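You operate a simulated robot arm through the tools that you are given. There is no shell and no other tool. Be economical: measure what you need, move in short steps, check, and stop when the job is done.

You are at the controls of a simulated two-armed robot. One attempt, no reset.

Task
Fetch the dip tumbler and set it on the cream floor tile. Then take the disc sponge and put it on the curled tile. Then put the pouring jug on the glaze bench top. Then take the streaked lump on the grey table top and put it away on the wedging plaster. Then put the airing card in the clay tub. Then fetch the sink jug and set it on the packing bench top. Then put the kiln cup on the white table top away on the kiln table top. Then close the packing green tab flap. The order counts. Set down upright: pouring jug, sink jug.

Only the result counts: the job must be done as asked and must still hold three seconds after the hand-in. Knocking over, shifting, dropping, spilling or breaking anything else fails it.

Robot
Two 7-joint arms with fingered hands on one trunk, on a base that drives. Base frame: it is fixed to the floor where the robot stands at the start and does not move with it; the origin is under the middle of the robot, x ahead of it, y to its left, z up. Lengths are in m, angles in rad, forces in N, time in s.
The left shoulder is at the start at [0.072, 0.182, 1.136], the right one opposite. With the tool pointing down near the work surface each hand reaches from about 0.1 to 0.7 m from the robot's upright axis, wherever it stands, measured 20 degrees to its own side. Places, roughly: airing card [-4.75, -3.5, 0.75]; clay tub [-2, -6, 0.5]; cream floor tile (12x12x1 cm) [-1.1, -4.3, 0.8]; curled tile (10x10x2 cm) [1.4, -3.5, 0.8]; dip tumbler (10x9x8 cm) [0.5, 0.2, 0.7]; disc sponge (5x7x13 cm) [-0.7, 0.8, 0.8]; glaze bench top [-0.8, 2.4, 0.8]; kiln cup (9x8x6 cm) [-4.8, -2.7, 0.8]; kiln table top [5, -5.7, 0.8]; packing bench top [-3.4, -6, 0.8]; packing green tab flap [-0.7, -2.2, 0.6]; pouring jug (16x10x13 cm) [-1.1, 0.6, 0.9]; sink jug [-5, -3, 0.75]; streaked lump (9x8x6 cm) [-4.9, -4.2, 0.8]; wedging plaster (18x29 cm) [-0.7, -3, 0.8]. Payload 3.8 kg a hand.
Tool frame (each hand has its own): the origin (TCP) lies between the finger pads and is the grasp point; the fingertips stand 0.03 m ahead of it; z points along the fingers, y is the line along which they close. The gripper opens to 0.104 m. The gripper's body begins 0.035 m behind the TCP. The gripper is a hand of 4 fingers: y runs from the thumb to the fingers, the wrist lies at [-0.017, -0.104, -0.178] in the tool frame.
Orientation is told as [roll, pitch, yaw] about the base's x, y, z axes, in that order, counted from this pose: with the fingers straight down and the wrist toward the robot, the tool's x, y and z point along [0, 1, 0], [1, 0, 0] and [0, 0, -1] of the base frame.

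Tools
- The arms move only by the tool drive_tool. It takes "left_series", "right_series" or both (then of equal length, played together; a hand with none holds still); each is a list of rows, each an object (a shift or turn left out is 0) with "turn": the turn, a rotation vector about the tool's x, y, z in rad, a list of three; "offset": the shift along the tool's x, y, z in m, a list of three. In form: [{"turn": [ax, ay, az], "offset": [x, y, z]}, ...]. A call has 1 to 12 rows; each row is the pose to reach, as a shift and turn from the pose commanded when the call began, along the tool's axes at that moment. Rows are played at 5 a second. More than 0.05 m and 0.15 rad between two rows, and nothing of the call is played. A pose out of reach is approached as far as the arm can. The call stops where the force on the tool passes 40 N (or 10 N more than at its start, if that is more) or the arm is blocked; 0.2 s more then pass. In this call time passes only in rows, and 0.2 s behind the last. It gives the time, the measured TCP pose, the force on the tool (base axes), the opening and the grip force at its end, in the units of the frame above (readings bear some noise), with the torque about the TCP (base axes, N m) and any sound that the robot's microphone picked up.
- Cameras (640 x 400 px; columns grow to the right, rows downward): "scene" is now at [0.1473, 0.0363, 1.2934]; the picture's right is [0.47, -0.89, 0.00], its down [-0.67, -0.35, -0.66] and it looks along [0.58, 0.31, -0.75] (base axes); focal length 252 px, centre (320, 200). "left" rides on the left gripper at [-0.066, -0.09, -0.126] in its tool frame; the picture's right is [-0.78, -0.30, 0.56], its down [0.57, -0.70, 0.42] and it looks along [0.26, 0.65, 0.71] (tool axes); focal length 275 px, centre (320, 200). "right" rides on the right gripper at [0.066, -0.09, -0.126] in its tool frame; the picture's right is [-0.78, 0.30, -0.56], its down [-0.57, -0.70, 0.42] and it looks along [-0.27, 0.65, 0.71] (tool axes); focal length 275 px, centre (320, 200).
- capture(camera): a new picture of that camera. The clock stands still meanwhile.
- lift_body(by): slides the trunk up (or, below 0, down) by that many m; the arms and the scene camera ride with it, the base frame stays. It gives what a move gives, with no picture.
- base_move(legs): drives the robot by 1 to 6 legs, each [ahead, left, turn to the left] in m, m and rad, along the robot's own axes; the way and the turn of a leg run together, so that a leg with both is an arc; at most 1.5 m and 3.142 rad a leg. The arms and the cameras ride along, it lands a little off, and it stops where it bumps. It gives what a move gives.
- move_fingers(index, middle, ring, thumb_bend, thumb_turn, hand): sets how far each is bent, from 0 (flat) to 1 (curled in); at 0.3 the hand is open as for a grip, at 0.7 the pads meet at the TCP. One left out holds its place. A second passes; each finger stops where it meets its share of the squeeze, and holds until it gets a number again. It is the only way to open and close the hand. It gives what a move gives, with no picture; readings hold the bend of each and the force on the fingers (four entries, about 0 where the hand has none), thumb and palm. thumb_turn goes from beside the hand (0) to across from the fingers (1), as for a grip.
- turn_head(pan, tilt): turns the head with the scene camera to pan (to the left, within 1.501 rad either way) and tilt (down, from -0.506 to 1.204), counted from straight ahead of the robot. It gives what a move gives.
- point_at(camera, pixels): for up to 12 pixels [column, row] of the newest picture of that camera ("zoom" is the newest enlarged one), the place [x, y, z] in the base frame of the surface seen there, good to about 0.003 m. The clock stands still meanwhile.
- enlarge(camera, box): a new picture of the part [left, top, right, bottom] of that camera's present view, enlarged. The clock stands still meanwhile.
- finish_job(): hands the job in; it is judged then, once.

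Keep the steps short. Do not move on a guess: measure, check each grasp and each placing, and mend mistakes. In all there are 145 turns and 178 pictures (those below and enlarged ones count). Leave the grippers open and the arms clear of the work at the hand-in unless told otherwise, and finish with a single line.

The tools are called after "Call:" by a JSON object that holds its "method" and its "body". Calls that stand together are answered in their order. drive_tool: Moves the arms, as the interface text tells. Its arguments: {"type":"object","properties":{"left_series":{"type":"array","items":{"type":"object","properties":{"turn":{"type":"array","items":{"type":"number"}},"offset":{"type":"array","items":{"type":"number"}}}}},"right_series":{"type":"array","items":{"type":"object","properties":{"turn":{"type":"array","items":{"type":"number"}},"offset":{"type":"array","items":{"type":"number"}}}}}},"required":[]} The other tools are called the same way: lift_body (by) slides the trunk up or down; move_fingers (index, middle, ring, thumb_bend, thumb_turn, hand) moves the fingers one by one; base_move (legs) drives the base; turn_head (pan, tilt) turns the head that bears the scene camera; capture (camera) takes a picture; point_at (camera, pixels) gives the place of the surface under pixels of a picture; enlarge (camera, box) takes an enlarged picture of a part of a camera's view; finish_job () hands the job in.

At the start:

```text
time_s: 0.0
left_tcp_pos: [0.3754, 0.342, 0.8514]
left_ee_rot: [0.001, 0.0, 0.0]
left_contact_force: [-0.1, 0.7, 0.0]
left_ft_torque: [0.0, -0.02, -0.01]
left_opening: 0.1039
left_grip_force: 0.0
left_shape: jaw
left_bend: [0.3, 0.3, 0.3, 0.3, 0.97]
left_finger forces: [0.0, 0.1, 0.0, 0.0, 0.0, 0.0]
right_tcp_pos: [0.5463, 0.0196, 0.9597]
right_ee_rot: [0.002, 0.0, 0.0]
right_contact_force: [-0.5, -0.6, -0.1]
right_ft_torque: [0.02, 0.03, 0.01]
right_opening: 0.1037
right_grip_force: 0.1
right_shape: jaw
right_bend: [0.3, 0.3, 0.3, 0.3, 0.97]
right_finger forces: [0.0, 0.0, 0.0, 0.1, 0.1, 0.0]
trunk travel left (down, up): [-0.289, 0.467]
robot x, y, heading: [-0.0014, -0.0005, -0.002]
head pan, tilt: [0.483, 0.852]
```

scene: 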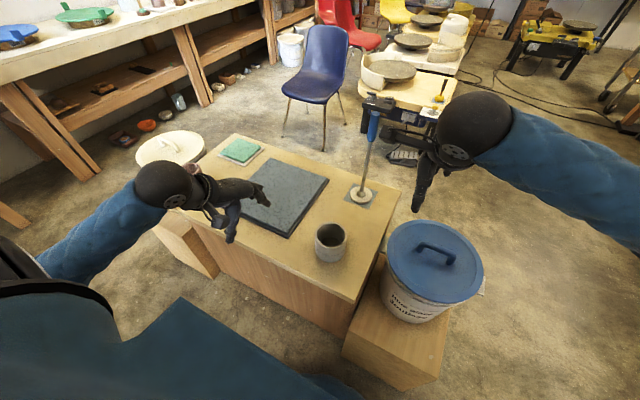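
right: 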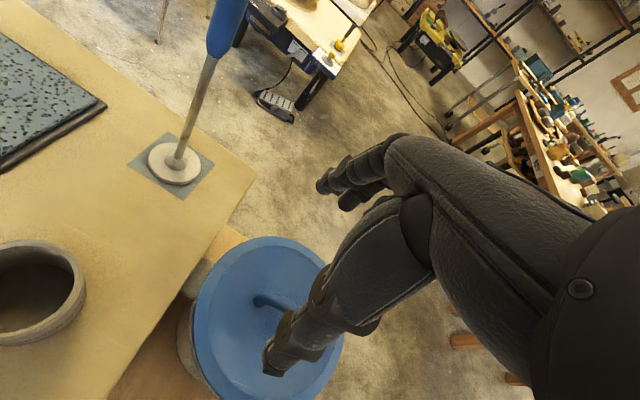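
left: 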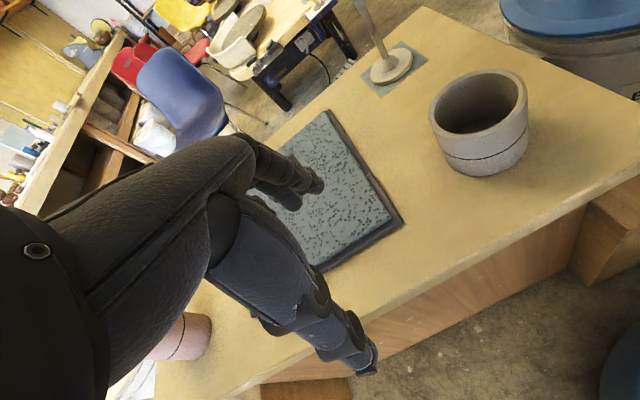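

I see a grey tumbler at (330,240) in the scene view; I measure it and its surroundings.

Call:
{"method": "point_at", "body": {"camera": "scene", "pixels": [[330, 228], [318, 232], [344, 232], [330, 262], [330, 240], [300, 260], [360, 195], [240, 150], [430, 250], [330, 280]]}}

Call:
{"method": "enlarge", "body": {"camera": "scene", "box": [120, 120, 420, 308]}}

Call:
{"method": "point_at", "body": {"camera": "left", "pixels": [[480, 80], [435, 100], [525, 95], [470, 165], [190, 340]]}}

```text
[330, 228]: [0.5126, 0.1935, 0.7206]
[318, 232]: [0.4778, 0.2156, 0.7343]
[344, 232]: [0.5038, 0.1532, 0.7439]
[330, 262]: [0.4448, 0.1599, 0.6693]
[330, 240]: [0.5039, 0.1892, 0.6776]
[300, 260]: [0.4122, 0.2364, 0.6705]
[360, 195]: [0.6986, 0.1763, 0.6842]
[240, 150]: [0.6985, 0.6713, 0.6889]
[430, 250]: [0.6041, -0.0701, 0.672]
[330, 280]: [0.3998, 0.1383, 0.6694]
```

```text
2.13 times, centred on (270, 214) of scene
```

zoom: 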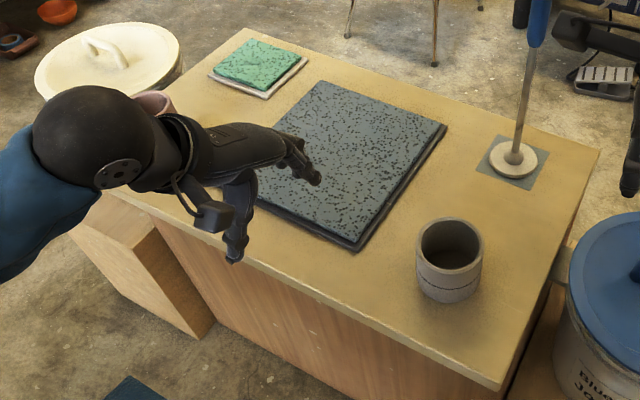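

```text
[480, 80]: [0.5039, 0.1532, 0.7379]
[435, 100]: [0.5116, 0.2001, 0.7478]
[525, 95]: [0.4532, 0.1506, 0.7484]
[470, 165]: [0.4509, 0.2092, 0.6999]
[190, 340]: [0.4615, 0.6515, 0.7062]
```

The tumbler stands alone at about (0.48, 0.18), top at z 0.75. I take a closer look to get rim points.

Call:
{"method": "enlarge", "body": {"camera": "left", "box": [400, 40, 560, 200]}}

Call:
{"method": "point_at", "body": {"camera": "left", "pixels": [[431, 105], [437, 115], [450, 126], [470, 132], [490, 129], [510, 118], [522, 104], [525, 88], [515, 74], [495, 70], [470, 73], [450, 82]]}}

```text
2.50 times, centred on (480, 120) of left
```

zoom: 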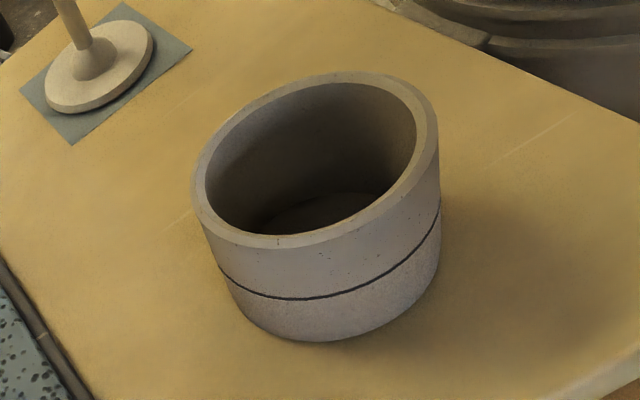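

```text
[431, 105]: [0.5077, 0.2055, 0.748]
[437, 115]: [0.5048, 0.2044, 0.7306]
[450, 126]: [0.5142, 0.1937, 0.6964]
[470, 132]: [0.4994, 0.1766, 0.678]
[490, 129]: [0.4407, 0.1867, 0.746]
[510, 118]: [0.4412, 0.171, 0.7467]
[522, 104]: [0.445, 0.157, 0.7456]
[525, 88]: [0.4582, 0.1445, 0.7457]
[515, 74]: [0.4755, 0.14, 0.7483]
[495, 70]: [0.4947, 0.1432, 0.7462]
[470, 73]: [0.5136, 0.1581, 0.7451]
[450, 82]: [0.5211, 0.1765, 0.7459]
```

The rim measures centre (0.480, 0.180), 0.083 across, top 0.747. I move the left hand over it, staying high.

Call:
{"method": "drive_tool", "body": {"left_series": [{"offset": [-0.04, 0.026, 0]}, {"offset": [-0.08, 0.052, 0]}, {"offset": [-0.12, 0.078, 0]}, {"offset": [-0.162, 0.105, 0]}, {"offset": [-0.162, 0.105, 0.03]}]}}

Call:
{"method": "capture", "body": {"camera": "left"}}

Call:
{"method": "capture", "body": {"camera": "scene"}}

```text
time_s: 1.2
left_tcp_pos: [0.479, 0.1824, 0.8208]
left_ee_rot: [0.0, -0.001, 0.0]
left_contact_force: [-0.7, -0.5, 0.2]
left_ft_torque: [0.0, -0.01, -0.01]
left_opening: 0.1037
left_grip_force: 0.2
left_shape: jaw
left_bend: [0.3, 0.3, 0.3, 0.3, 0.97]
left_finger forces: [0.0, 0.0, 0.0, 0.1, 0.1, 0.0]
right_tcp_pos: [0.5454, 0.0193, 0.9602]
right_ee_rot: [0.0, 0.001, 0.0]
right_contact_force: [-0.1, -1.0, 0.4]
right_ft_torque: [-0.01, 0.01, 0.0]
right_opening: 0.1034
right_grip_force: 0.1
right_shape: jaw
right_bend: [0.3, 0.3, 0.3, 0.3, 0.97]
right_finger forces: [0.0, 0.0, 0.1, 0.1, 0.0, 0.0]
trunk travel left (down, up): [-0.289, 0.467]
robot x, y, heading: [-0.0015, -0.0019, 0.001]
head pan, tilt: [0.483, 0.852]
```

```text
172 pictures are left
```

left: 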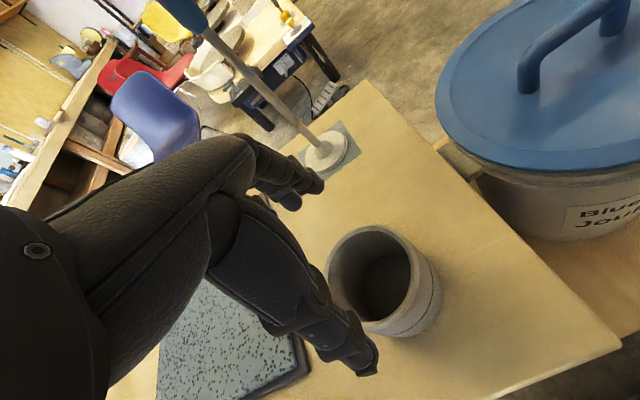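

```text
171 pictures are left
```

scene: 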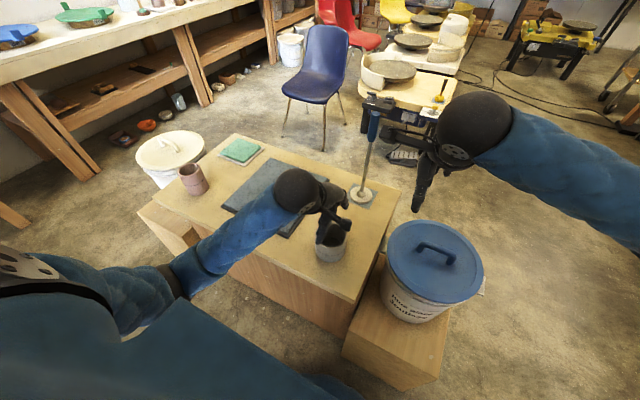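

The hand sits above the tumbler with thumb on the near side (370,360) and fingers beyond. Descend 0.10.

Call:
{"method": "drive_tool", "body": {"left_series": [{"offset": [-0.002, 0.001, 0.03]}, {"offset": [-0.002, 0.001, 0.06]}, {"offset": [-0.002, 0.001, 0.085]}, {"offset": [-0.002, 0.001, 0.1]}]}}

Call:
{"method": "capture", "body": {"camera": "left"}}

```text
time_s: 2.2
left_tcp_pos: [0.4837, 0.1785, 0.7278]
left_ee_rot: [-0.004, -0.017, -0.001]
left_contact_force: [-4.0, 0.8, 32.7]
left_ft_torque: [-0.24, 0.37, 0.05]
left_opening: 0.104
left_grip_force: 0.0
left_shape: jaw
left_bend: [0.28, 0.3, 0.3, 0.27, 0.97]
left_finger forces: [10.3, 0.1, 0.1, 0.0, 17.0, 0.0]
right_tcp_pos: [0.5429, 0.018, 0.9607]
right_ee_rot: [0.0, -0.002, 0.002]
right_contact_force: [0.6, 0.2, -0.6]
right_ft_torque: [0.0, 0.0, 0.02]
right_opening: 0.1034
right_grip_force: 0.0
right_shape: jaw
right_bend: [0.3, 0.3, 0.3, 0.3, 0.97]
right_finger forces: [0.1, 0.0, 0.0, 0.0, 0.1, 0.0]
trunk travel left (down, up): [-0.289, 0.467]
robot x, y, heading: [0.0023, 0.0005, 0.004]
head pan, tilt: [0.483, 0.852]
```

```text
170 pictures are left
```

left: 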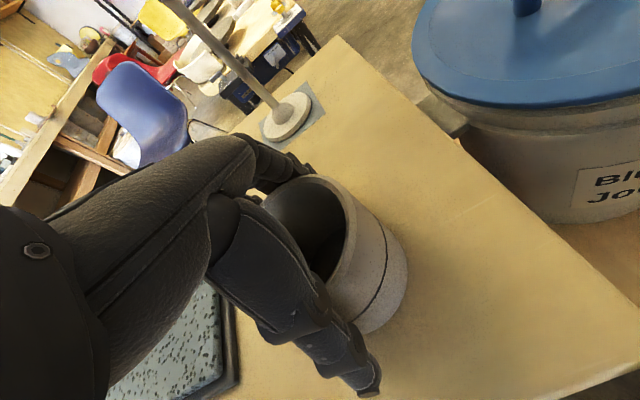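

At z 0.728 the thumb and index rest on the rim with 33 N. I back up 8 mm and close the fingers gently.

Call:
{"method": "drive_tool", "body": {"left_series": [{"offset": [0, 0, -0.017]}]}}

Call:
{"method": "move_fingers", "body": {"hand": "left", "index": 0.6, "middle": 0.6, "ring": 0.6, "thumb_bend": 0.6}}

Call:
{"method": "capture", "body": {"camera": "left"}}

```text
time_s: 2.6
left_tcp_pos: [0.4787, 0.1786, 0.733]
left_ee_rot: [0.004, 0.008, 0.001]
left_contact_force: [-0.1, 0.0, -2.0]
left_ft_torque: [0.02, -0.02, 0.02]
left_opening: 0.1038
left_grip_force: 0.0
left_shape: jaw
left_bend: [0.27, 0.3, 0.3, 0.26, 0.97]
left_finger forces: [6.8, 0.0, 0.0, 0.1, 7.4, 0.0]
right_tcp_pos: [0.5464, 0.0185, 0.9579]
right_ee_rot: [-0.001, 0.001, -0.001]
right_contact_force: [-0.2, 0.3, -0.2]
right_ft_torque: [0.0, 0.0, -0.01]
right_opening: 0.1036
right_grip_force: 0.1
right_shape: jaw
right_bend: [0.3, 0.3, 0.3, 0.3, 0.97]
right_finger forces: [0.1, 0.0, 0.0, 0.0, 0.0, 0.1]
trunk travel left (down, up): [-0.289, 0.467]
robot x, y, heading: [0.0021, 0.0009, -0.0]
head pan, tilt: [0.483, 0.852]
```

```text
time_s: 3.6
left_tcp_pos: [0.48, 0.1792, 0.7368]
left_ee_rot: [0.0, 0.001, 0.0]
left_contact_force: [1.1, -0.3, 0.4]
left_ft_torque: [-0.01, 0.03, 0.0]
left_opening: 0.0941
left_grip_force: 35.5
left_shape: fingers
left_bend: [0.27, 0.43, 0.52, 0.48, 0.95]
left_finger forces: [18.1, 9.8, 5.2, 0.0, 38.4, 0.0]
right_tcp_pos: [0.5475, 0.0187, 0.9595]
right_ee_rot: [0.0, -0.001, 0.0]
right_contact_force: [-0.2, 0.1, -0.4]
right_ft_torque: [0.01, 0.0, 0.02]
right_opening: 0.1034
right_grip_force: 0.1
right_shape: jaw
right_bend: [0.3, 0.3, 0.3, 0.3, 0.97]
right_finger forces: [0.1, 0.0, 0.0, 0.0, 0.0, 0.1]
trunk travel left (down, up): [-0.289, 0.467]
robot x, y, heading: [0.0004, 0.0023, 0.004]
head pan, tilt: [0.483, 0.852]
```

```text
169 pictures are left
```

left: 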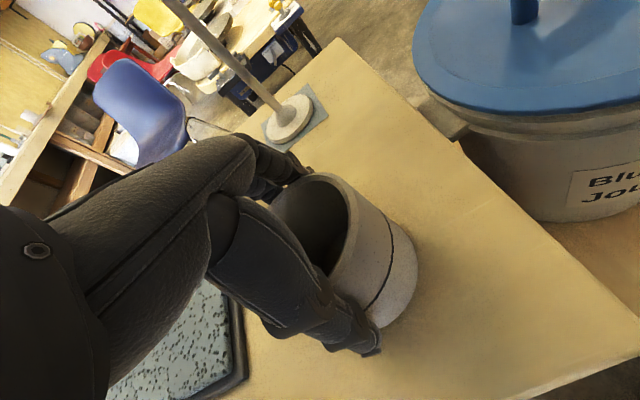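

Gripped with 35 N between thumb and three fingers. Lift 0.12 m and look.

Call:
{"method": "drive_tool", "body": {"left_series": [{"offset": [0, 0, -0.02]}, {"offset": [0, 0, -0.05]}, {"offset": [0, 0, -0.09]}, {"offset": [0, 0, -0.13]}]}}

Call:
{"method": "capture", "body": {"camera": "scene"}}

Call:
{"method": "capture", "body": {"camera": "left"}}

```text
time_s: 4.6
left_tcp_pos: [0.4822, 0.1783, 0.8681]
left_ee_rot: [0.0, 0.003, 0.001]
left_contact_force: [-0.7, -0.9, -2.3]
left_ft_torque: [0.0, 0.0, -0.01]
left_opening: 0.0937
left_grip_force: 35.2
left_shape: fingers
left_bend: [0.27, 0.43, 0.53, 0.49, 0.95]
left_finger forces: [17.9, 9.7, 5.4, 0.1, 37.6, 0.1]
right_tcp_pos: [0.5456, 0.0176, 0.9584]
right_ee_rot: [0.001, 0.0, 0.001]
right_contact_force: [-0.2, -1.2, 0.7]
right_ft_torque: [-0.01, 0.0, 0.01]
right_opening: 0.1037
right_grip_force: 0.0
right_shape: jaw
right_bend: [0.3, 0.3, 0.3, 0.3, 0.97]
right_finger forces: [0.0, 0.1, 0.1, 0.0, 0.0, 0.1]
trunk travel left (down, up): [-0.289, 0.467]
robot x, y, heading: [-0.0002, 0.0008, 0.001]
head pan, tilt: [0.483, 0.852]
```

```text
168 pictures are left
```

scene: 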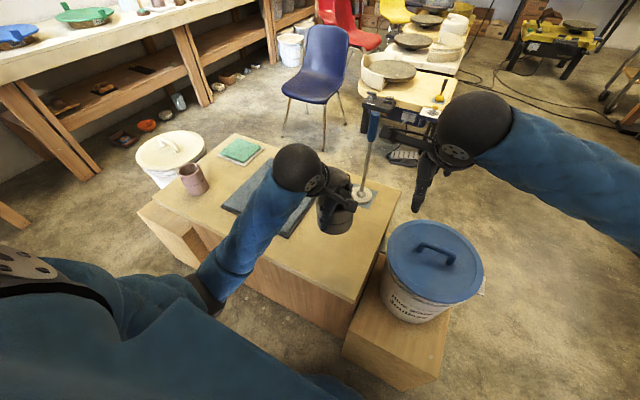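

```text
167 pictures are left
```

left: 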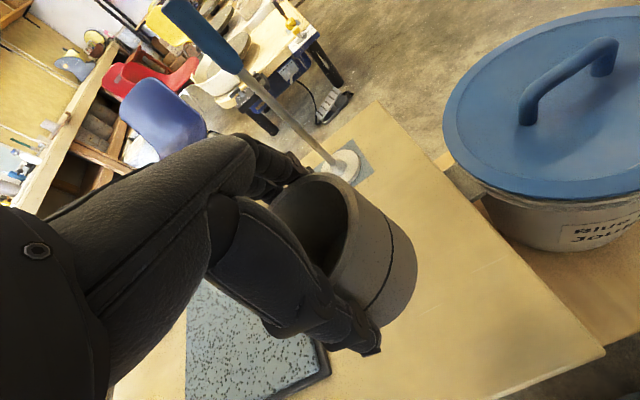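

The tumbler is held. Before driving I look around: head left, then right, level.

Call:
{"method": "turn_head", "body": {"pan": 1.5, "tilt": 0.5}}

Call:
{"method": "capture", "body": {"camera": "scene"}}

Call:
{"method": "turn_head", "body": {"pan": -1.5, "tilt": 0.5}}

Call:
{"method": "capture", "body": {"camera": "scene"}}

```text
time_s: 5.9
left_tcp_pos: [0.4818, 0.1764, 0.8678]
left_ee_rot: [0.0, 0.0, 0.001]
left_contact_force: [-0.2, 0.5, -2.5]
left_ft_torque: [0.02, -0.02, 0.01]
left_opening: 0.0939
left_grip_force: 35.4
left_shape: fingers
left_bend: [0.27, 0.43, 0.53, 0.49, 0.95]
left_finger forces: [17.9, 9.6, 5.4, 0.0, 37.8, 0.0]
right_tcp_pos: [0.5461, 0.0188, 0.9599]
right_ee_rot: [-0.001, 0.001, 0.0]
right_contact_force: [0.8, 0.4, -1.0]
right_ft_torque: [-0.02, 0.01, 0.01]
right_opening: 0.1036
right_grip_force: 0.1
right_shape: jaw
right_bend: [0.3, 0.3, 0.3, 0.3, 0.97]
right_finger forces: [0.1, 0.0, 0.0, 0.1, 0.0, 0.0]
trunk travel left (down, up): [-0.289, 0.467]
robot x, y, heading: [0.0019, -0.0029, 0.002]
head pan, tilt: [1.499, 0.499]
```

```text
166 pictures are left
```

scene: 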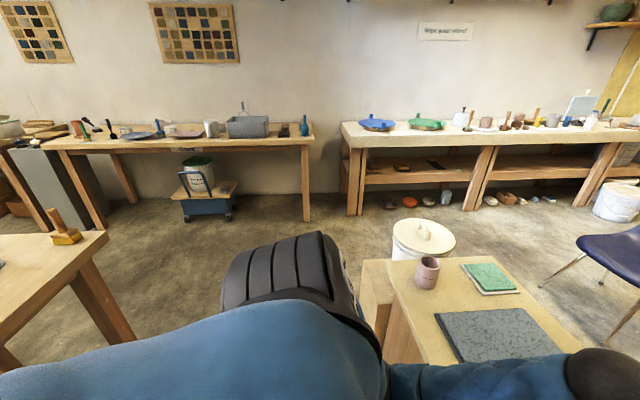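

```text
time_s: 8.5
left_tcp_pos: [0.4822, 0.1782, 0.868]
left_ee_rot: [-0.001, 0.001, 0.001]
left_contact_force: [-0.4, -0.1, -2.7]
left_ft_torque: [0.0, 0.0, 0.03]
left_opening: 0.0938
left_grip_force: 35.3
left_shape: fingers
left_bend: [0.27, 0.43, 0.53, 0.49, 0.95]
left_finger forces: [17.8, 9.6, 5.3, 0.0, 37.7, 0.1]
right_tcp_pos: [0.5454, 0.0192, 0.9584]
right_ee_rot: [-0.001, 0.0, 0.0]
right_contact_force: [0.1, 0.4, 0.1]
right_ft_torque: [0.01, -0.01, 0.02]
right_opening: 0.1035
right_grip_force: 0.1
right_shape: jaw
right_bend: [0.3, 0.3, 0.3, 0.3, 0.97]
right_finger forces: [0.0, 0.0, 0.1, 0.0, 0.1, 0.0]
trunk travel left (down, up): [-0.289, 0.467]
robot x, y, heading: [0.0028, 0.0019, -0.003]
head pan, tilt: [-1.499, 0.499]
```

```text
165 pictures are left
```

scene: 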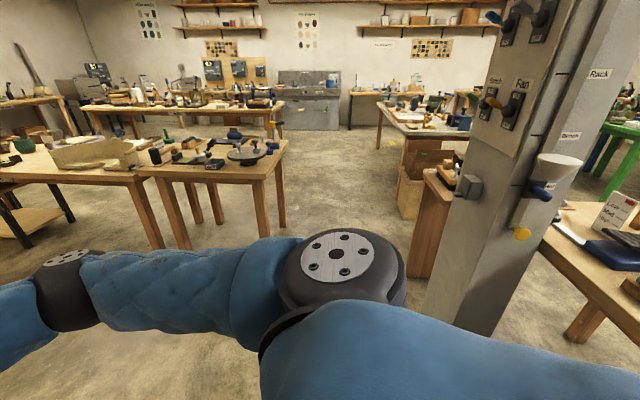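

I see a pillar at (480,250) and several tables to the right. I measure their floor points and edges.

Call:
{"method": "point_at", "body": {"camera": "scene", "pixels": [[425, 305], [490, 330], [418, 270], [155, 243], [267, 230], [190, 215], [200, 130], [395, 212], [380, 145], [580, 335], [275, 165], [310, 128]]}}

Call:
{"method": "point_at", "body": {"camera": "scene", "pixels": [[70, 130], [100, 260], [290, 145], [260, 95], [90, 110], [440, 190], [455, 135], [410, 130], [545, 225], [20, 255], [310, 330], [300, 210]]}}

```text
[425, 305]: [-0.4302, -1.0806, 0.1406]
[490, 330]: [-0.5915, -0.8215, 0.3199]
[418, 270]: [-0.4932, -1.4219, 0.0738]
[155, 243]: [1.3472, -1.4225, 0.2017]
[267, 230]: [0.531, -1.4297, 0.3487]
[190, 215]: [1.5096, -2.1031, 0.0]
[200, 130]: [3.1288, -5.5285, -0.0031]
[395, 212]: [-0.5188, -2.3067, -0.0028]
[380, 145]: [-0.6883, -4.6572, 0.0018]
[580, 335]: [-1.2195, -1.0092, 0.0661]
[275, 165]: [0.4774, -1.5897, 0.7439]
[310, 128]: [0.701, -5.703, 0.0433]
```

```text
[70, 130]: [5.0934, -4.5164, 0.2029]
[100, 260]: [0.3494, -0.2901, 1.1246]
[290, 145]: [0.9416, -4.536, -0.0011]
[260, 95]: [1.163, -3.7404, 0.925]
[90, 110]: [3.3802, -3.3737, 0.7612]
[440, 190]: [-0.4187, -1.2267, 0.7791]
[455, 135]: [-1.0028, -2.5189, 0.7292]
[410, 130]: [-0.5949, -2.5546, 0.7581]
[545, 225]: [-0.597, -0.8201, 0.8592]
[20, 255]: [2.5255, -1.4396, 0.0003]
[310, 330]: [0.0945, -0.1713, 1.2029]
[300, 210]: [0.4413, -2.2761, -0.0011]
```

The corridor along x≈0.05 between the pillar (x −0.43) and the table (x 0.48) is free. I back off slightly, turn right 90°, and drive down it with a stop to look.

Call:
{"method": "base_move", "body": {"legs": [[-0.12, 0, 0], [0, 0, -1.571], [0, 0.16, 0], [1.0, 0, 0]]}}

Call:
{"method": "turn_head", "body": {"pan": 0.0, "tilt": 0.35}}

Call:
{"method": "capture", "body": {"camera": "scene"}}

```text
time_s: 19.3
left_tcp_pos: [0.1636, -1.4824, 0.8683]
left_ee_rot: [0.0, -0.001, -1.612]
left_contact_force: [0.8, 0.3, -1.6]
left_ft_torque: [0.01, -0.01, 0.0]
left_opening: 0.0928
left_grip_force: 33.1
left_shape: fingers
left_bend: [0.27, 0.44, 0.53, 0.5, 0.95]
left_finger forces: [16.9, 8.9, 6.2, 0.0, 34.7, 0.0]
right_tcp_pos: [0.0025, -1.54, 0.9585]
right_ee_rot: [0.0, 0.003, -1.612]
right_contact_force: [-0.2, -0.1, 0.6]
right_ft_torque: [-0.01, 0.01, 0.03]
right_opening: 0.1036
right_grip_force: 0.1
right_shape: jaw
right_bend: [0.3, 0.3, 0.3, 0.3, 0.97]
right_finger forces: [0.0, 0.0, 0.0, 0.0, 0.0, 0.0]
trunk travel left (down, up): [-0.289, 0.467]
robot x, y, heading: [0.0087, -0.9947, -1.611]
head pan, tilt: [-1.499, 0.499]
```

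```text
time_s: 20.9
left_tcp_pos: [0.1648, -1.4831, 0.868]
left_ee_rot: [0.001, 0.002, -1.611]
left_contact_force: [-0.3, -0.3, -3.2]
left_ft_torque: [-0.02, -0.04, 0.02]
left_opening: 0.0931
left_grip_force: 32.7
left_shape: fingers
left_bend: [0.27, 0.44, 0.53, 0.5, 0.95]
left_finger forces: [16.9, 8.7, 6.1, 0.1, 34.7, 0.0]
right_tcp_pos: [0.0016, -1.5389, 0.9592]
right_ee_rot: [0.0, 0.0, -1.613]
right_contact_force: [0.1, 0.6, -0.9]
right_ft_torque: [0.02, 0.01, 0.02]
right_opening: 0.1038
right_grip_force: 0.0
right_shape: jaw
right_bend: [0.3, 0.3, 0.3, 0.3, 0.97]
right_finger forces: [0.0, 0.0, 0.0, 0.1, 0.0, 0.1]
trunk travel left (down, up): [-0.289, 0.467]
robot x, y, heading: [0.0036, -0.9962, -1.615]
head pan, tilt: [0.0, 0.351]
```

```text
164 pictures are left
```

scene: 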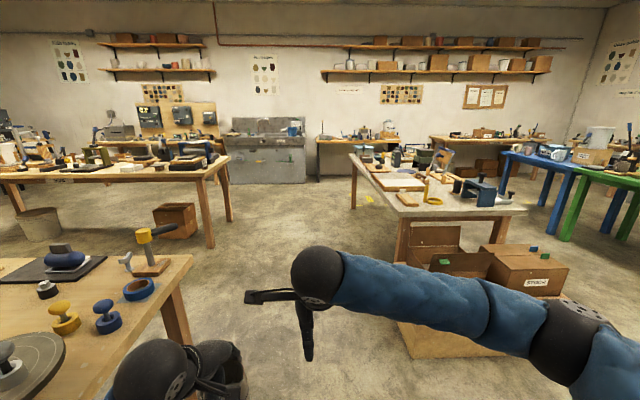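

The path ahead is free; the wedging table is at the right. I correct the heading and drive another 2 m, then look right.

Call:
{"method": "base_move", "body": {"legs": [[0, 0.08, 0.05], [1.0, 0, 0], [1.2, 0.1, 0]]}}

Call:
{"method": "turn_head", "body": {"pan": -0.9, "tilt": 0.5}}

Call:
{"method": "capture", "body": {"camera": "scene"}}

```text
time_s: 32.3
left_tcp_pos: [0.3856, -3.6357, 0.8674]
left_ee_rot: [0.0, 0.004, -1.559]
left_contact_force: [-0.5, -0.6, -3.1]
left_ft_torque: [-0.04, -0.02, -0.01]
left_opening: 0.0929
left_grip_force: 32.7
left_shape: fingers
left_bend: [0.27, 0.44, 0.53, 0.5, 0.95]
left_finger forces: [17.2, 8.6, 6.3, 0.0, 34.3, 0.0]
right_tcp_pos: [0.2278, -3.7006, 0.9586]
right_ee_rot: [0.001, 0.002, -1.558]
right_contact_force: [0.1, -0.3, 0.2]
right_ft_torque: [0.01, 0.02, -0.01]
right_opening: 0.1038
right_grip_force: 0.0
right_shape: jaw
right_bend: [0.3, 0.3, 0.3, 0.3, 0.97]
right_finger forces: [0.0, 0.0, 0.0, 0.0, 0.0, 0.0]
trunk travel left (down, up): [-0.289, 0.467]
robot x, y, heading: [0.2022, -3.1546, -1.561]
head pan, tilt: [0.0, 0.351]
```

```text
time_s: 33.5
left_tcp_pos: [0.3865, -3.6344, 0.8685]
left_ee_rot: [0.0, 0.0, -1.56]
left_contact_force: [0.5, -0.5, -1.9]
left_ft_torque: [0.01, 0.01, -0.01]
left_opening: 0.093
left_grip_force: 32.3
left_shape: fingers
left_bend: [0.27, 0.44, 0.53, 0.5, 0.95]
left_finger forces: [17.0, 8.6, 6.1, 0.0, 34.1, 0.0]
right_tcp_pos: [0.2263, -3.7005, 0.9591]
right_ee_rot: [-0.002, 0.0, -1.559]
right_contact_force: [0.4, -0.3, 1.0]
right_ft_torque: [0.01, -0.02, 0.04]
right_opening: 0.1037
right_grip_force: 0.2
right_shape: jaw
right_bend: [0.3, 0.3, 0.3, 0.3, 0.97]
right_finger forces: [0.0, 0.1, 0.0, 0.0, 0.1, 0.1]
trunk travel left (down, up): [-0.289, 0.467]
robot x, y, heading: [0.2008, -3.1537, -1.563]
head pan, tilt: [-0.901, 0.499]
```

```text
163 pictures are left
```

scene: 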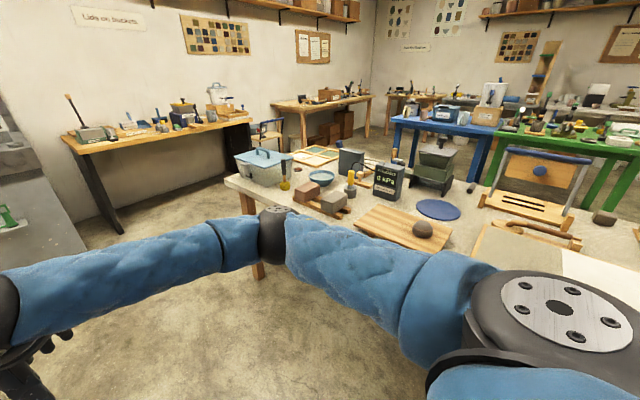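

I look closely at the far end of the table for the cream tile.

Call:
{"method": "enlarge", "body": {"camera": "scene", "box": [220, 130, 460, 280]}}

Call:
{"method": "point_at", "body": {"camera": "scene", "pixels": [[318, 155], [330, 150], [360, 170], [320, 178], [262, 170], [228, 182], [260, 278], [345, 165], [420, 160], [310, 195], [385, 180], [437, 209]]}}

```text
2.67 times, centred on (340, 205) of scene
```

zoom: 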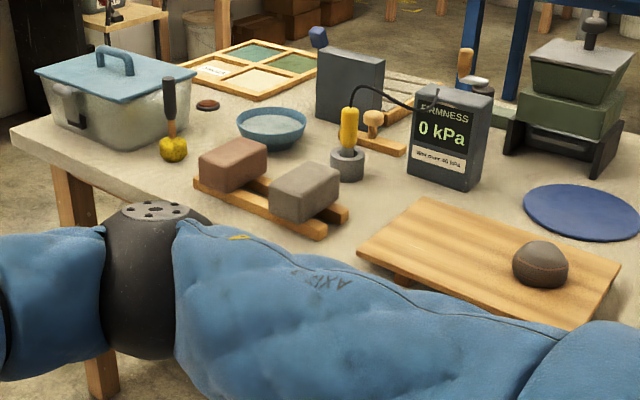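

```text
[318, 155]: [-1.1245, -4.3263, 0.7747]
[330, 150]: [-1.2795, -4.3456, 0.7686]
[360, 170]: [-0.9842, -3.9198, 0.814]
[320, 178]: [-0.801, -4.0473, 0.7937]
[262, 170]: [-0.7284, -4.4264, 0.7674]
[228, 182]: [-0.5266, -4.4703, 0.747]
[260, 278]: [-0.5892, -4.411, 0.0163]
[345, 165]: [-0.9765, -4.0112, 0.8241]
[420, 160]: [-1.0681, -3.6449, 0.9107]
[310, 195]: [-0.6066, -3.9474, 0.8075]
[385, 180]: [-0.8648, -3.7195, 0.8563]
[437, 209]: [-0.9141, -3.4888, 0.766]
```

The cream cell seems to be one of four cells in the framed tray at about (-1.1,-4.33). I measure the free space south of the table and tray cells.

Call:
{"method": "point_at", "body": {"camera": "scene", "pixels": [[120, 232], [62, 140], [250, 120], [265, 145], [285, 145], [255, 150], [272, 105], [180, 190], [200, 210], [75, 225]]}}

Call:
{"method": "point_at", "body": {"camera": "zoom", "pixels": [[255, 82], [215, 70], [250, 53], [295, 63], [258, 98], [185, 68], [258, 42], [318, 58], [230, 62], [275, 72]]}}

```text
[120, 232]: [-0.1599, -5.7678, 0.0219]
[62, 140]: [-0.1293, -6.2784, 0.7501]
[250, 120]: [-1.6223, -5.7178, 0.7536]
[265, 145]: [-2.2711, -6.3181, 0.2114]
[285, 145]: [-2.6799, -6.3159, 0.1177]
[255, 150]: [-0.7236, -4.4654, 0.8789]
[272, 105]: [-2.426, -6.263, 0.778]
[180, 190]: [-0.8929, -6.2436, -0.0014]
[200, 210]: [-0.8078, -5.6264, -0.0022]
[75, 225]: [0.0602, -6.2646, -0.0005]
```

```text
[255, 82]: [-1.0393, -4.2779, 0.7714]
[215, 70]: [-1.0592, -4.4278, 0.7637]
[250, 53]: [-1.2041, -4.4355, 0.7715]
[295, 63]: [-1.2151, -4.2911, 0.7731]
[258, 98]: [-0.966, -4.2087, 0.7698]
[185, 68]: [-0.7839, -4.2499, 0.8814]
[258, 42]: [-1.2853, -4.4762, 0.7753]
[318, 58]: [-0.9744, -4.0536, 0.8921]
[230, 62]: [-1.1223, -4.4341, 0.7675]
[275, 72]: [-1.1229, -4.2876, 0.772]
```

Space south of the table is 1.2 m deep and clear. I raise the trunk 0.15 to pass over things, drive on, turn around and back down to y≈−5.1.

Call:
{"method": "lift_body", "body": {"by": 0.15}}

Call:
{"method": "base_move", "body": {"legs": [[0.85, 0.05, 0], [0, 0, 3.13], [-1.1, 0, 0]]}}

Call:
{"method": "turn_head", "body": {"pan": 0.8, "tilt": 0.6}}

Call:
{"method": "capture", "body": {"camera": "scene"}}

```text
time_s: 35.3
left_tcp_pos: [0.3855, -3.6342, 1.0168]
left_ee_rot: [0.001, 0.002, -1.558]
left_contact_force: [0.2, -0.4, -2.3]
left_ft_torque: [-0.01, 0.02, 0.01]
left_opening: 0.0927
left_grip_force: 33.1
left_shape: fingers
left_bend: [0.27, 0.44, 0.53, 0.5, 0.95]
left_finger forces: [17.1, 8.6, 6.2, 0.0, 34.1, 0.1]
right_tcp_pos: [0.2259, -3.7008, 1.1077]
right_ee_rot: [-0.001, 0.002, -1.559]
right_contact_force: [0.5, 0.0, -0.1]
right_ft_torque: [0.01, -0.06, -0.02]
right_opening: 0.1039
right_grip_force: 0.1
right_shape: jaw
right_bend: [0.3, 0.3, 0.3, 0.3, 0.97]
right_finger forces: [0.0, 0.1, 0.0, 0.0, 0.0, 0.0]
trunk travel left (down, up): [-0.439, 0.317]
robot x, y, heading: [0.2037, -3.1542, -1.562]
head pan, tilt: [-0.901, 0.499]
```

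```text
time_s: 52.3
left_tcp_pos: [0.09, -4.6115, 1.0171]
left_ee_rot: [0.0, -0.001, 1.602]
left_contact_force: [-0.5, -0.1, -2.1]
left_ft_torque: [0.03, -0.01, -0.01]
left_opening: 0.091
left_grip_force: 31.5
left_shape: fingers
left_bend: [0.27, 0.44, 0.54, 0.5, 0.95]
left_finger forces: [15.7, 8.7, 6.9, 0.0, 31.6, 0.1]
right_tcp_pos: [0.2485, -4.5419, 1.1098]
right_ee_rot: [0.001, 0.002, 1.597]
right_contact_force: [0.0, -0.2, -0.5]
right_ft_torque: [0.01, 0.0, 0.03]
right_opening: 0.1039
right_grip_force: 0.1
right_shape: jaw
right_bend: [0.3, 0.3, 0.3, 0.3, 0.97]
right_finger forces: [0.1, 0.1, 0.0, 0.0, 0.0, 0.0]
trunk travel left (down, up): [-0.439, 0.317]
robot x, y, heading: [0.2836, -5.0876, 1.602]
head pan, tilt: [-0.901, 0.499]
```

```text
time_s: 54.0
left_tcp_pos: [0.0897, -4.6104, 1.0172]
left_ee_rot: [-0.001, 0.002, 1.6]
left_contact_force: [0.3, 1.3, -2.2]
left_ft_torque: [0.02, 0.02, 0.01]
left_opening: 0.0911
left_grip_force: 31.4
left_shape: fingers
left_bend: [0.27, 0.44, 0.54, 0.5, 0.95]
left_finger forces: [15.7, 8.6, 6.9, 0.1, 31.8, 0.0]
right_tcp_pos: [0.2477, -4.5418, 1.1098]
right_ee_rot: [0.002, 0.0, 1.599]
right_contact_force: [0.3, 0.0, -0.5]
right_ft_torque: [0.02, -0.03, -0.01]
right_opening: 0.1035
right_grip_force: 0.0
right_shape: jaw
right_bend: [0.3, 0.3, 0.3, 0.3, 0.97]
right_finger forces: [0.1, 0.1, 0.0, 0.0, 0.0, 0.0]
trunk travel left (down, up): [-0.439, 0.317]
robot x, y, heading: [0.28, -5.084, 1.603]
head pan, tilt: [0.799, 0.6]
```

```text
161 pictures are left
```

scene: 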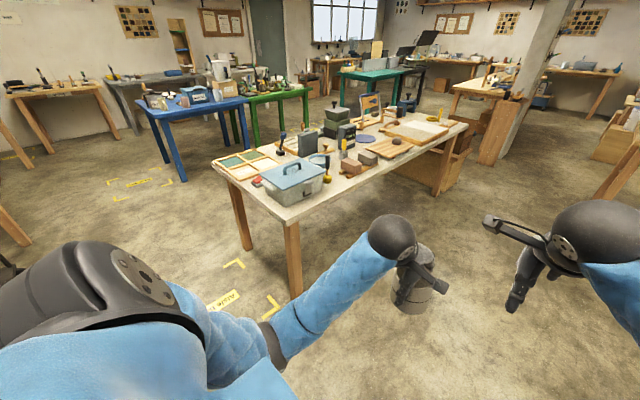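

All clear. I slide left 1.15 m with a small heading correction and look at the tray.

Call:
{"method": "base_move", "body": {"legs": [[0, 1.17, -0.03]]}}

Call:
{"method": "turn_head", "body": {"pan": 0.25, "tilt": 0.75}}

Call:
{"method": "capture", "body": {"camera": "scene"}}

```text
time_s: 59.9
left_tcp_pos: [-1.0552, -4.6196, 1.0175]
left_ee_rot: [0.0, 0.002, 1.566]
left_contact_force: [0.4, -0.3, -2.5]
left_ft_torque: [0.03, 0.03, -0.01]
left_opening: 0.0912
left_grip_force: 31.9
left_shape: fingers
left_bend: [0.27, 0.44, 0.54, 0.5, 0.95]
left_finger forces: [15.7, 8.7, 7.0, 0.0, 31.7, 0.1]
right_tcp_pos: [-0.8944, -4.5552, 1.1096]
right_ee_rot: [0.0, 0.0, 1.565]
right_contact_force: [0.4, -0.1, -0.1]
right_ft_torque: [0.02, -0.02, -0.03]
right_opening: 0.104
right_grip_force: 0.1
right_shape: jaw
right_bend: [0.3, 0.3, 0.3, 0.3, 0.97]
right_finger forces: [0.0, 0.0, 0.0, 0.0, 0.0, 0.0]
trunk travel left (down, up): [-0.439, 0.317]
robot x, y, heading: [-0.882, -5.1015, 1.565]
head pan, tilt: [0.799, 0.6]
```

```text
time_s: 60.9
left_tcp_pos: [-1.0551, -4.6187, 1.0171]
left_ee_rot: [0.0, 0.003, 1.566]
left_contact_force: [0.7, -0.2, -2.2]
left_ft_torque: [0.02, 0.02, -0.01]
left_opening: 0.0914
left_grip_force: 32.2
left_shape: fingers
left_bend: [0.27, 0.44, 0.54, 0.5, 0.95]
left_finger forces: [15.7, 8.8, 6.8, 0.0, 31.6, 0.0]
right_tcp_pos: [-0.8942, -4.5553, 1.1092]
right_ee_rot: [-0.001, -0.002, 1.566]
right_contact_force: [-0.2, -0.6, 0.1]
right_ft_torque: [-0.01, 0.01, 0.01]
right_opening: 0.104
right_grip_force: 0.0
right_shape: jaw
right_bend: [0.3, 0.3, 0.3, 0.3, 0.97]
right_finger forces: [0.1, 0.1, 0.1, 0.0, 0.1, 0.1]
trunk travel left (down, up): [-0.439, 0.317]
robot x, y, heading: [-0.877, -5.1036, 1.565]
head pan, tilt: [0.25, 0.75]
```

```text
160 pictures are left
```

scene: 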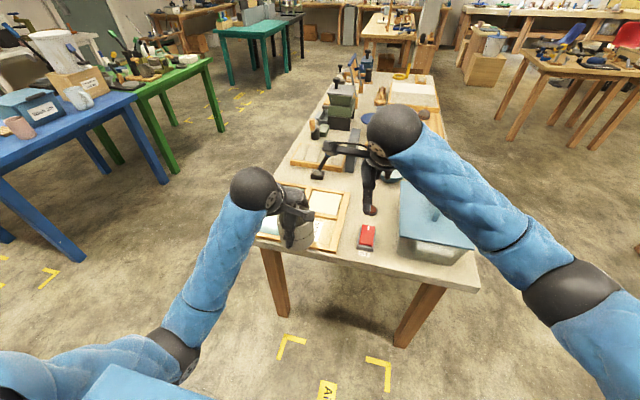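

The tray is at (310,215); I zoom in.

Call:
{"method": "enlarge", "body": {"camera": "scene", "box": [240, 160, 400, 260]}}

Call:
{"method": "capture", "body": {"camera": "left"}}

```text
4.00 times, centred on (320, 210) of scene
```

zoom: 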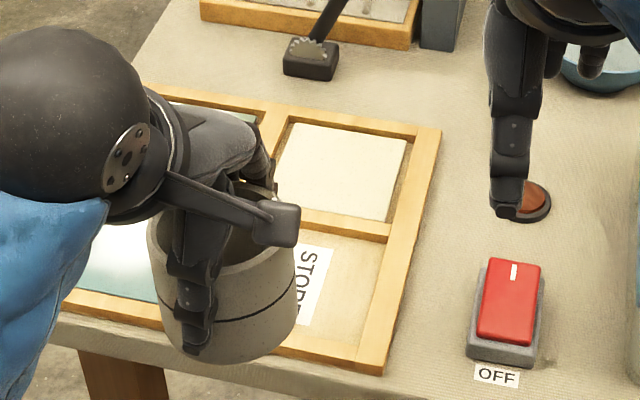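

```text
158 pictures are left
```

left: 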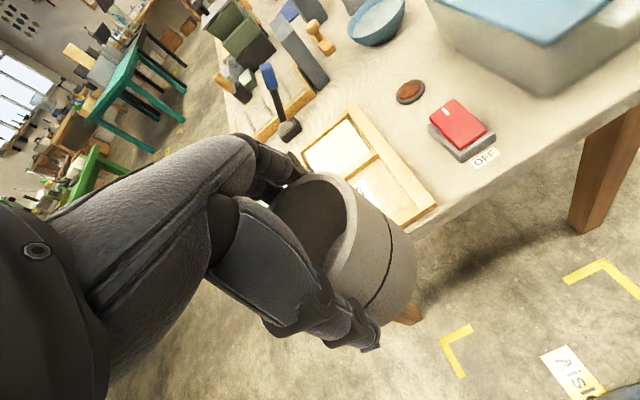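

The cream tile lies in the far right cell (zoom (340,170)). I measure its corners and the frame.

Call:
{"method": "point_at", "body": {"camera": "zoom", "pixels": [[293, 126], [404, 140], [386, 219], [290, 205], [340, 172], [340, 121], [420, 150], [340, 225], [425, 220], [310, 45], [300, 280], [308, 72]]}}

```text
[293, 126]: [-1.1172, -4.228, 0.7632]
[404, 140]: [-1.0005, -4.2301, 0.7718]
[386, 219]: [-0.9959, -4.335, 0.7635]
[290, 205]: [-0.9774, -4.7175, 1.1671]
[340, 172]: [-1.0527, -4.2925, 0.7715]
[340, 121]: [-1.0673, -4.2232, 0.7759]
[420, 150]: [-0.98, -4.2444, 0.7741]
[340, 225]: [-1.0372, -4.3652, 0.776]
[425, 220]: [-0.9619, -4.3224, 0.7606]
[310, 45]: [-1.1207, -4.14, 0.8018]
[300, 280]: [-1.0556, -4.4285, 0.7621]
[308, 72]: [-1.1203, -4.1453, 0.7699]
```

Tile centre ≈ (−1.057, −4.287), top 0.771. I drive 0.24 forward and check where I land.

Call:
{"method": "base_move", "body": {"legs": [[0.24, 0, 0]]}}

Call:
{"method": "capture", "body": {"camera": "left"}}

Call:
{"method": "capture", "body": {"camera": "scene"}}

```text
time_s: 62.7
left_tcp_pos: [-1.0512, -4.3745, 1.0162]
left_ee_rot: [0.001, 0.004, 1.562]
left_contact_force: [-0.9, 0.0, -1.5]
left_ft_torque: [0.0, 0.0, 0.01]
left_opening: 0.0913
left_grip_force: 31.7
left_shape: fingers
left_bend: [0.27, 0.44, 0.54, 0.5, 0.95]
left_finger forces: [15.8, 8.7, 7.0, 0.0, 31.7, 0.0]
right_tcp_pos: [-0.8911, -4.3112, 1.1082]
right_ee_rot: [0.0, 0.001, 1.563]
right_contact_force: [-0.1, -0.1, 0.3]
right_ft_torque: [-0.02, 0.02, 0.02]
right_opening: 0.1034
right_grip_force: 0.1
right_shape: jaw
right_bend: [0.3, 0.3, 0.3, 0.3, 0.97]
right_finger forces: [0.1, 0.0, 0.1, 0.1, 0.1, 0.1]
trunk travel left (down, up): [-0.439, 0.317]
robot x, y, heading: [-0.8775, -4.857, 1.563]
head pan, tilt: [0.25, 0.75]
```

```text
157 pictures are left
```

left: 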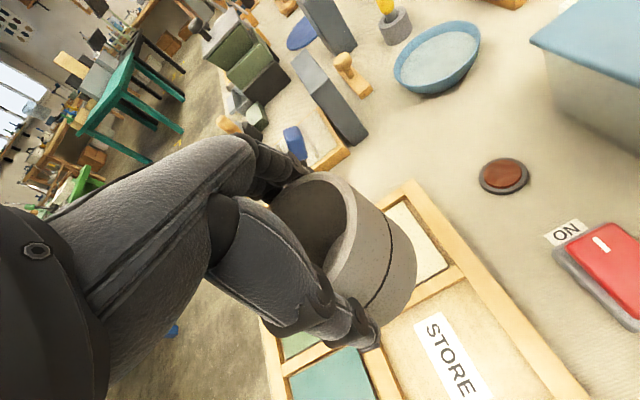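

```text
156 pictures are left
```

scene: 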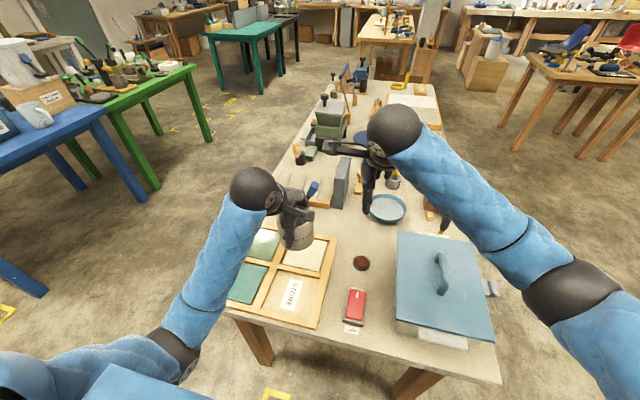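

I verify tile corners and the cup's own place under the hand.

Call:
{"method": "enlarge", "body": {"camera": "scene", "box": [220, 170, 380, 270]}}

Call:
{"method": "point_at", "body": {"camera": "left", "pixels": [[318, 176], [343, 190], [355, 212], [357, 235], [345, 262], [415, 260], [412, 240], [375, 320], [390, 305], [447, 265], [300, 135]]}}

Call:
{"method": "point_at", "body": {"camera": "scene", "pixels": [[327, 240], [320, 270], [290, 260], [333, 235], [314, 190], [311, 183]]}}

```text
4.00 times, centred on (300, 220) of scene
```

zoom: 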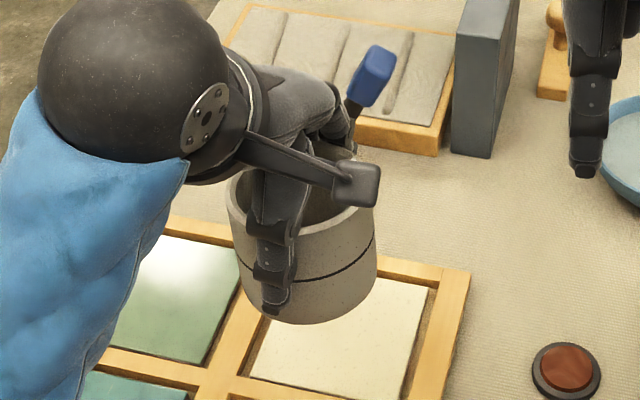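

```text
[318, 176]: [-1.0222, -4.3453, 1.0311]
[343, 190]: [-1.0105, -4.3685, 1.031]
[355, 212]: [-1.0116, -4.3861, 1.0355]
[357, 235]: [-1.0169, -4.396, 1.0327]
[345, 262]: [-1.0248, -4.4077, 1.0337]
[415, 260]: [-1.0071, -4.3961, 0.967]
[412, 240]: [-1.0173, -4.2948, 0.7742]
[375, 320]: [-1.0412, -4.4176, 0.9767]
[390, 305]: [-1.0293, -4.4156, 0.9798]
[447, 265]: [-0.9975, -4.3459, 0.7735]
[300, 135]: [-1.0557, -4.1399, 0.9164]
```

```text
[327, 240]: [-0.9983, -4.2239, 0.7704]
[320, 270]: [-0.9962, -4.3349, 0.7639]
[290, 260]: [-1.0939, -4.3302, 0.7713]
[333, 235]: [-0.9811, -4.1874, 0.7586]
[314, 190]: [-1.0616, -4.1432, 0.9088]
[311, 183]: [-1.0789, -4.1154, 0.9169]
```

The cup is centred under the TCP. I measure the knuckles' forward extent to see clearance to the blue-handled tool at y≥−4.14.

Call:
{"method": "point_at", "body": {"camera": "left", "pixels": [[308, 170], [290, 155], [265, 145], [245, 137], [300, 165], [282, 172]]}}

Call:
{"method": "point_at", "body": {"camera": "zoom", "pixels": [[345, 90], [345, 105], [352, 125], [320, 78], [375, 55], [390, 60], [348, 110]]}}

```text
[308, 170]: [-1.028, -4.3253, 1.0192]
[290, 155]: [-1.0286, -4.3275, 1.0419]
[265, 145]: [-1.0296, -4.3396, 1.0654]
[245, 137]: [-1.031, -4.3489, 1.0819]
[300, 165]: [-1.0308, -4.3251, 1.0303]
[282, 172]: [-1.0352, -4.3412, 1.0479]
```

```text
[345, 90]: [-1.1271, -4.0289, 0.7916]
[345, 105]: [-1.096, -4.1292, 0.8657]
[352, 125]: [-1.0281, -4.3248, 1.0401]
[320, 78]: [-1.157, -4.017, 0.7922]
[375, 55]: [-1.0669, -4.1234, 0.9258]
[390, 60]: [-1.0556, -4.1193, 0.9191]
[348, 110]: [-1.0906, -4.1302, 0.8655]
```

Plenty of clearance. I move 0.084 forward, 5 mm left, then lower to just above the tile.

Call:
{"method": "drive_tool", "body": {"left_series": [{"offset": [0.002, 0.042, 0]}, {"offset": [0.005, 0.084, 0]}, {"offset": [0.005, 0.084, 0.045]}, {"offset": [0.005, 0.084, 0.09]}, {"offset": [0.005, 0.084, 0.13]}, {"offset": [0.005, 0.084, 0.16]}]}}

Call:
{"method": "capture", "body": {"camera": "left"}}

Call:
{"method": "enlarge", "body": {"camera": "scene", "box": [220, 170, 380, 270]}}

```text
time_s: 64.1
left_tcp_pos: [-1.0577, -4.2915, 0.8572]
left_ee_rot: [0.0, -0.001, 1.562]
left_contact_force: [-0.5, -0.4, -1.9]
left_ft_torque: [-0.02, 0.02, 0.0]
left_opening: 0.0912
left_grip_force: 31.7
left_shape: fingers
left_bend: [0.27, 0.44, 0.54, 0.51, 0.95]
left_finger forces: [15.6, 8.7, 7.0, 0.0, 31.4, 0.0]
right_tcp_pos: [-0.8913, -4.3114, 1.1077]
right_ee_rot: [0.0, 0.002, 1.561]
right_contact_force: [-0.1, -0.1, -0.4]
right_ft_torque: [-0.01, 0.01, 0.0]
right_opening: 0.1038
right_grip_force: 0.1
right_shape: jaw
right_bend: [0.3, 0.3, 0.3, 0.3, 0.97]
right_finger forces: [0.0, 0.1, 0.0, 0.0, 0.1, 0.0]
trunk travel left (down, up): [-0.439, 0.317]
robot x, y, heading: [-0.8795, -4.861, 1.559]
head pan, tilt: [0.25, 0.75]
```

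```text
154 pictures are left
```

left: 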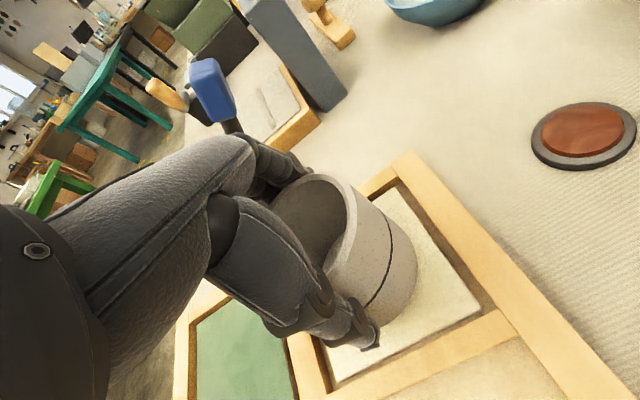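

```text
4.00 times, centred on (300, 220) of scene
```

zoom: 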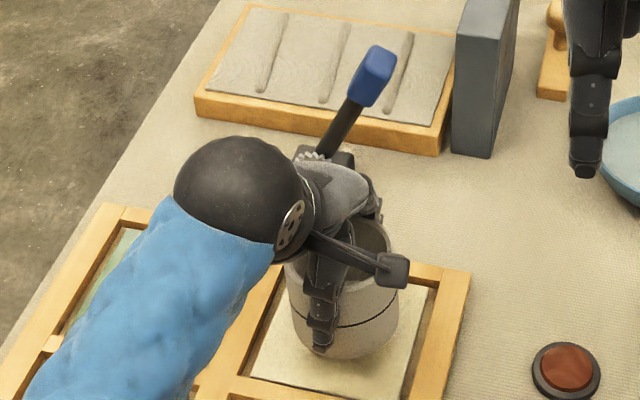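

Well centred over the tile. I lower the last ~2 cm until contact.

Call:
{"method": "drive_tool", "body": {"left_series": [{"offset": [0, 0, 0.008]}, {"offset": [0, 0, 0.013]}, {"offset": [0, 0, 0.018]}, {"offset": [0, 0, 0.021]}]}}

Call:
{"method": "enlarge", "body": {"camera": "left", "box": [250, 140, 490, 290]}}

```text
time_s: 65.1
left_tcp_pos: [-1.0558, -4.2905, 0.8382]
left_ee_rot: [-0.001, -0.004, 1.561]
left_contact_force: [0.3, -3.7, 6.5]
left_ft_torque: [0.12, 0.16, 0.05]
left_opening: 0.091
left_grip_force: 32.7
left_shape: fingers
left_bend: [0.27, 0.44, 0.54, 0.51, 0.95]
left_finger forces: [15.2, 8.5, 7.6, 0.1, 33.3, 0.0]
right_tcp_pos: [-0.8907, -4.3129, 1.1096]
right_ee_rot: [0.001, 0.001, 1.563]
right_contact_force: [0.1, 0.2, -0.6]
right_ft_torque: [-0.02, 0.0, 0.0]
right_opening: 0.1038
right_grip_force: 0.0
right_shape: jaw
right_bend: [0.3, 0.3, 0.3, 0.3, 0.97]
right_finger forces: [0.0, 0.0, 0.0, 0.0, 0.0, 0.0]
trunk travel left (down, up): [-0.439, 0.317]
robot x, y, heading: [-0.8783, -4.8565, 1.563]
head pan, tilt: [0.25, 0.75]
```

```text
2.67 times, centred on (370, 215) of left
```

zoom: 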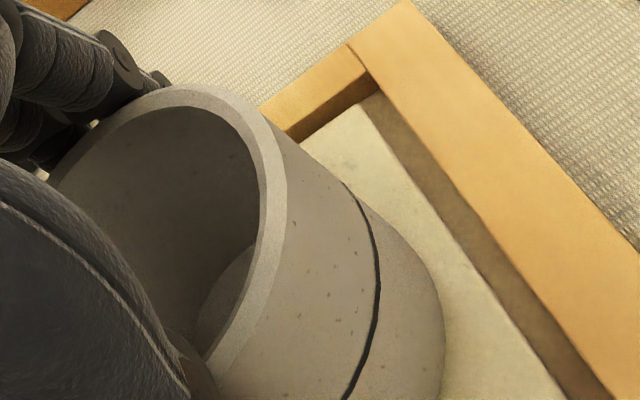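

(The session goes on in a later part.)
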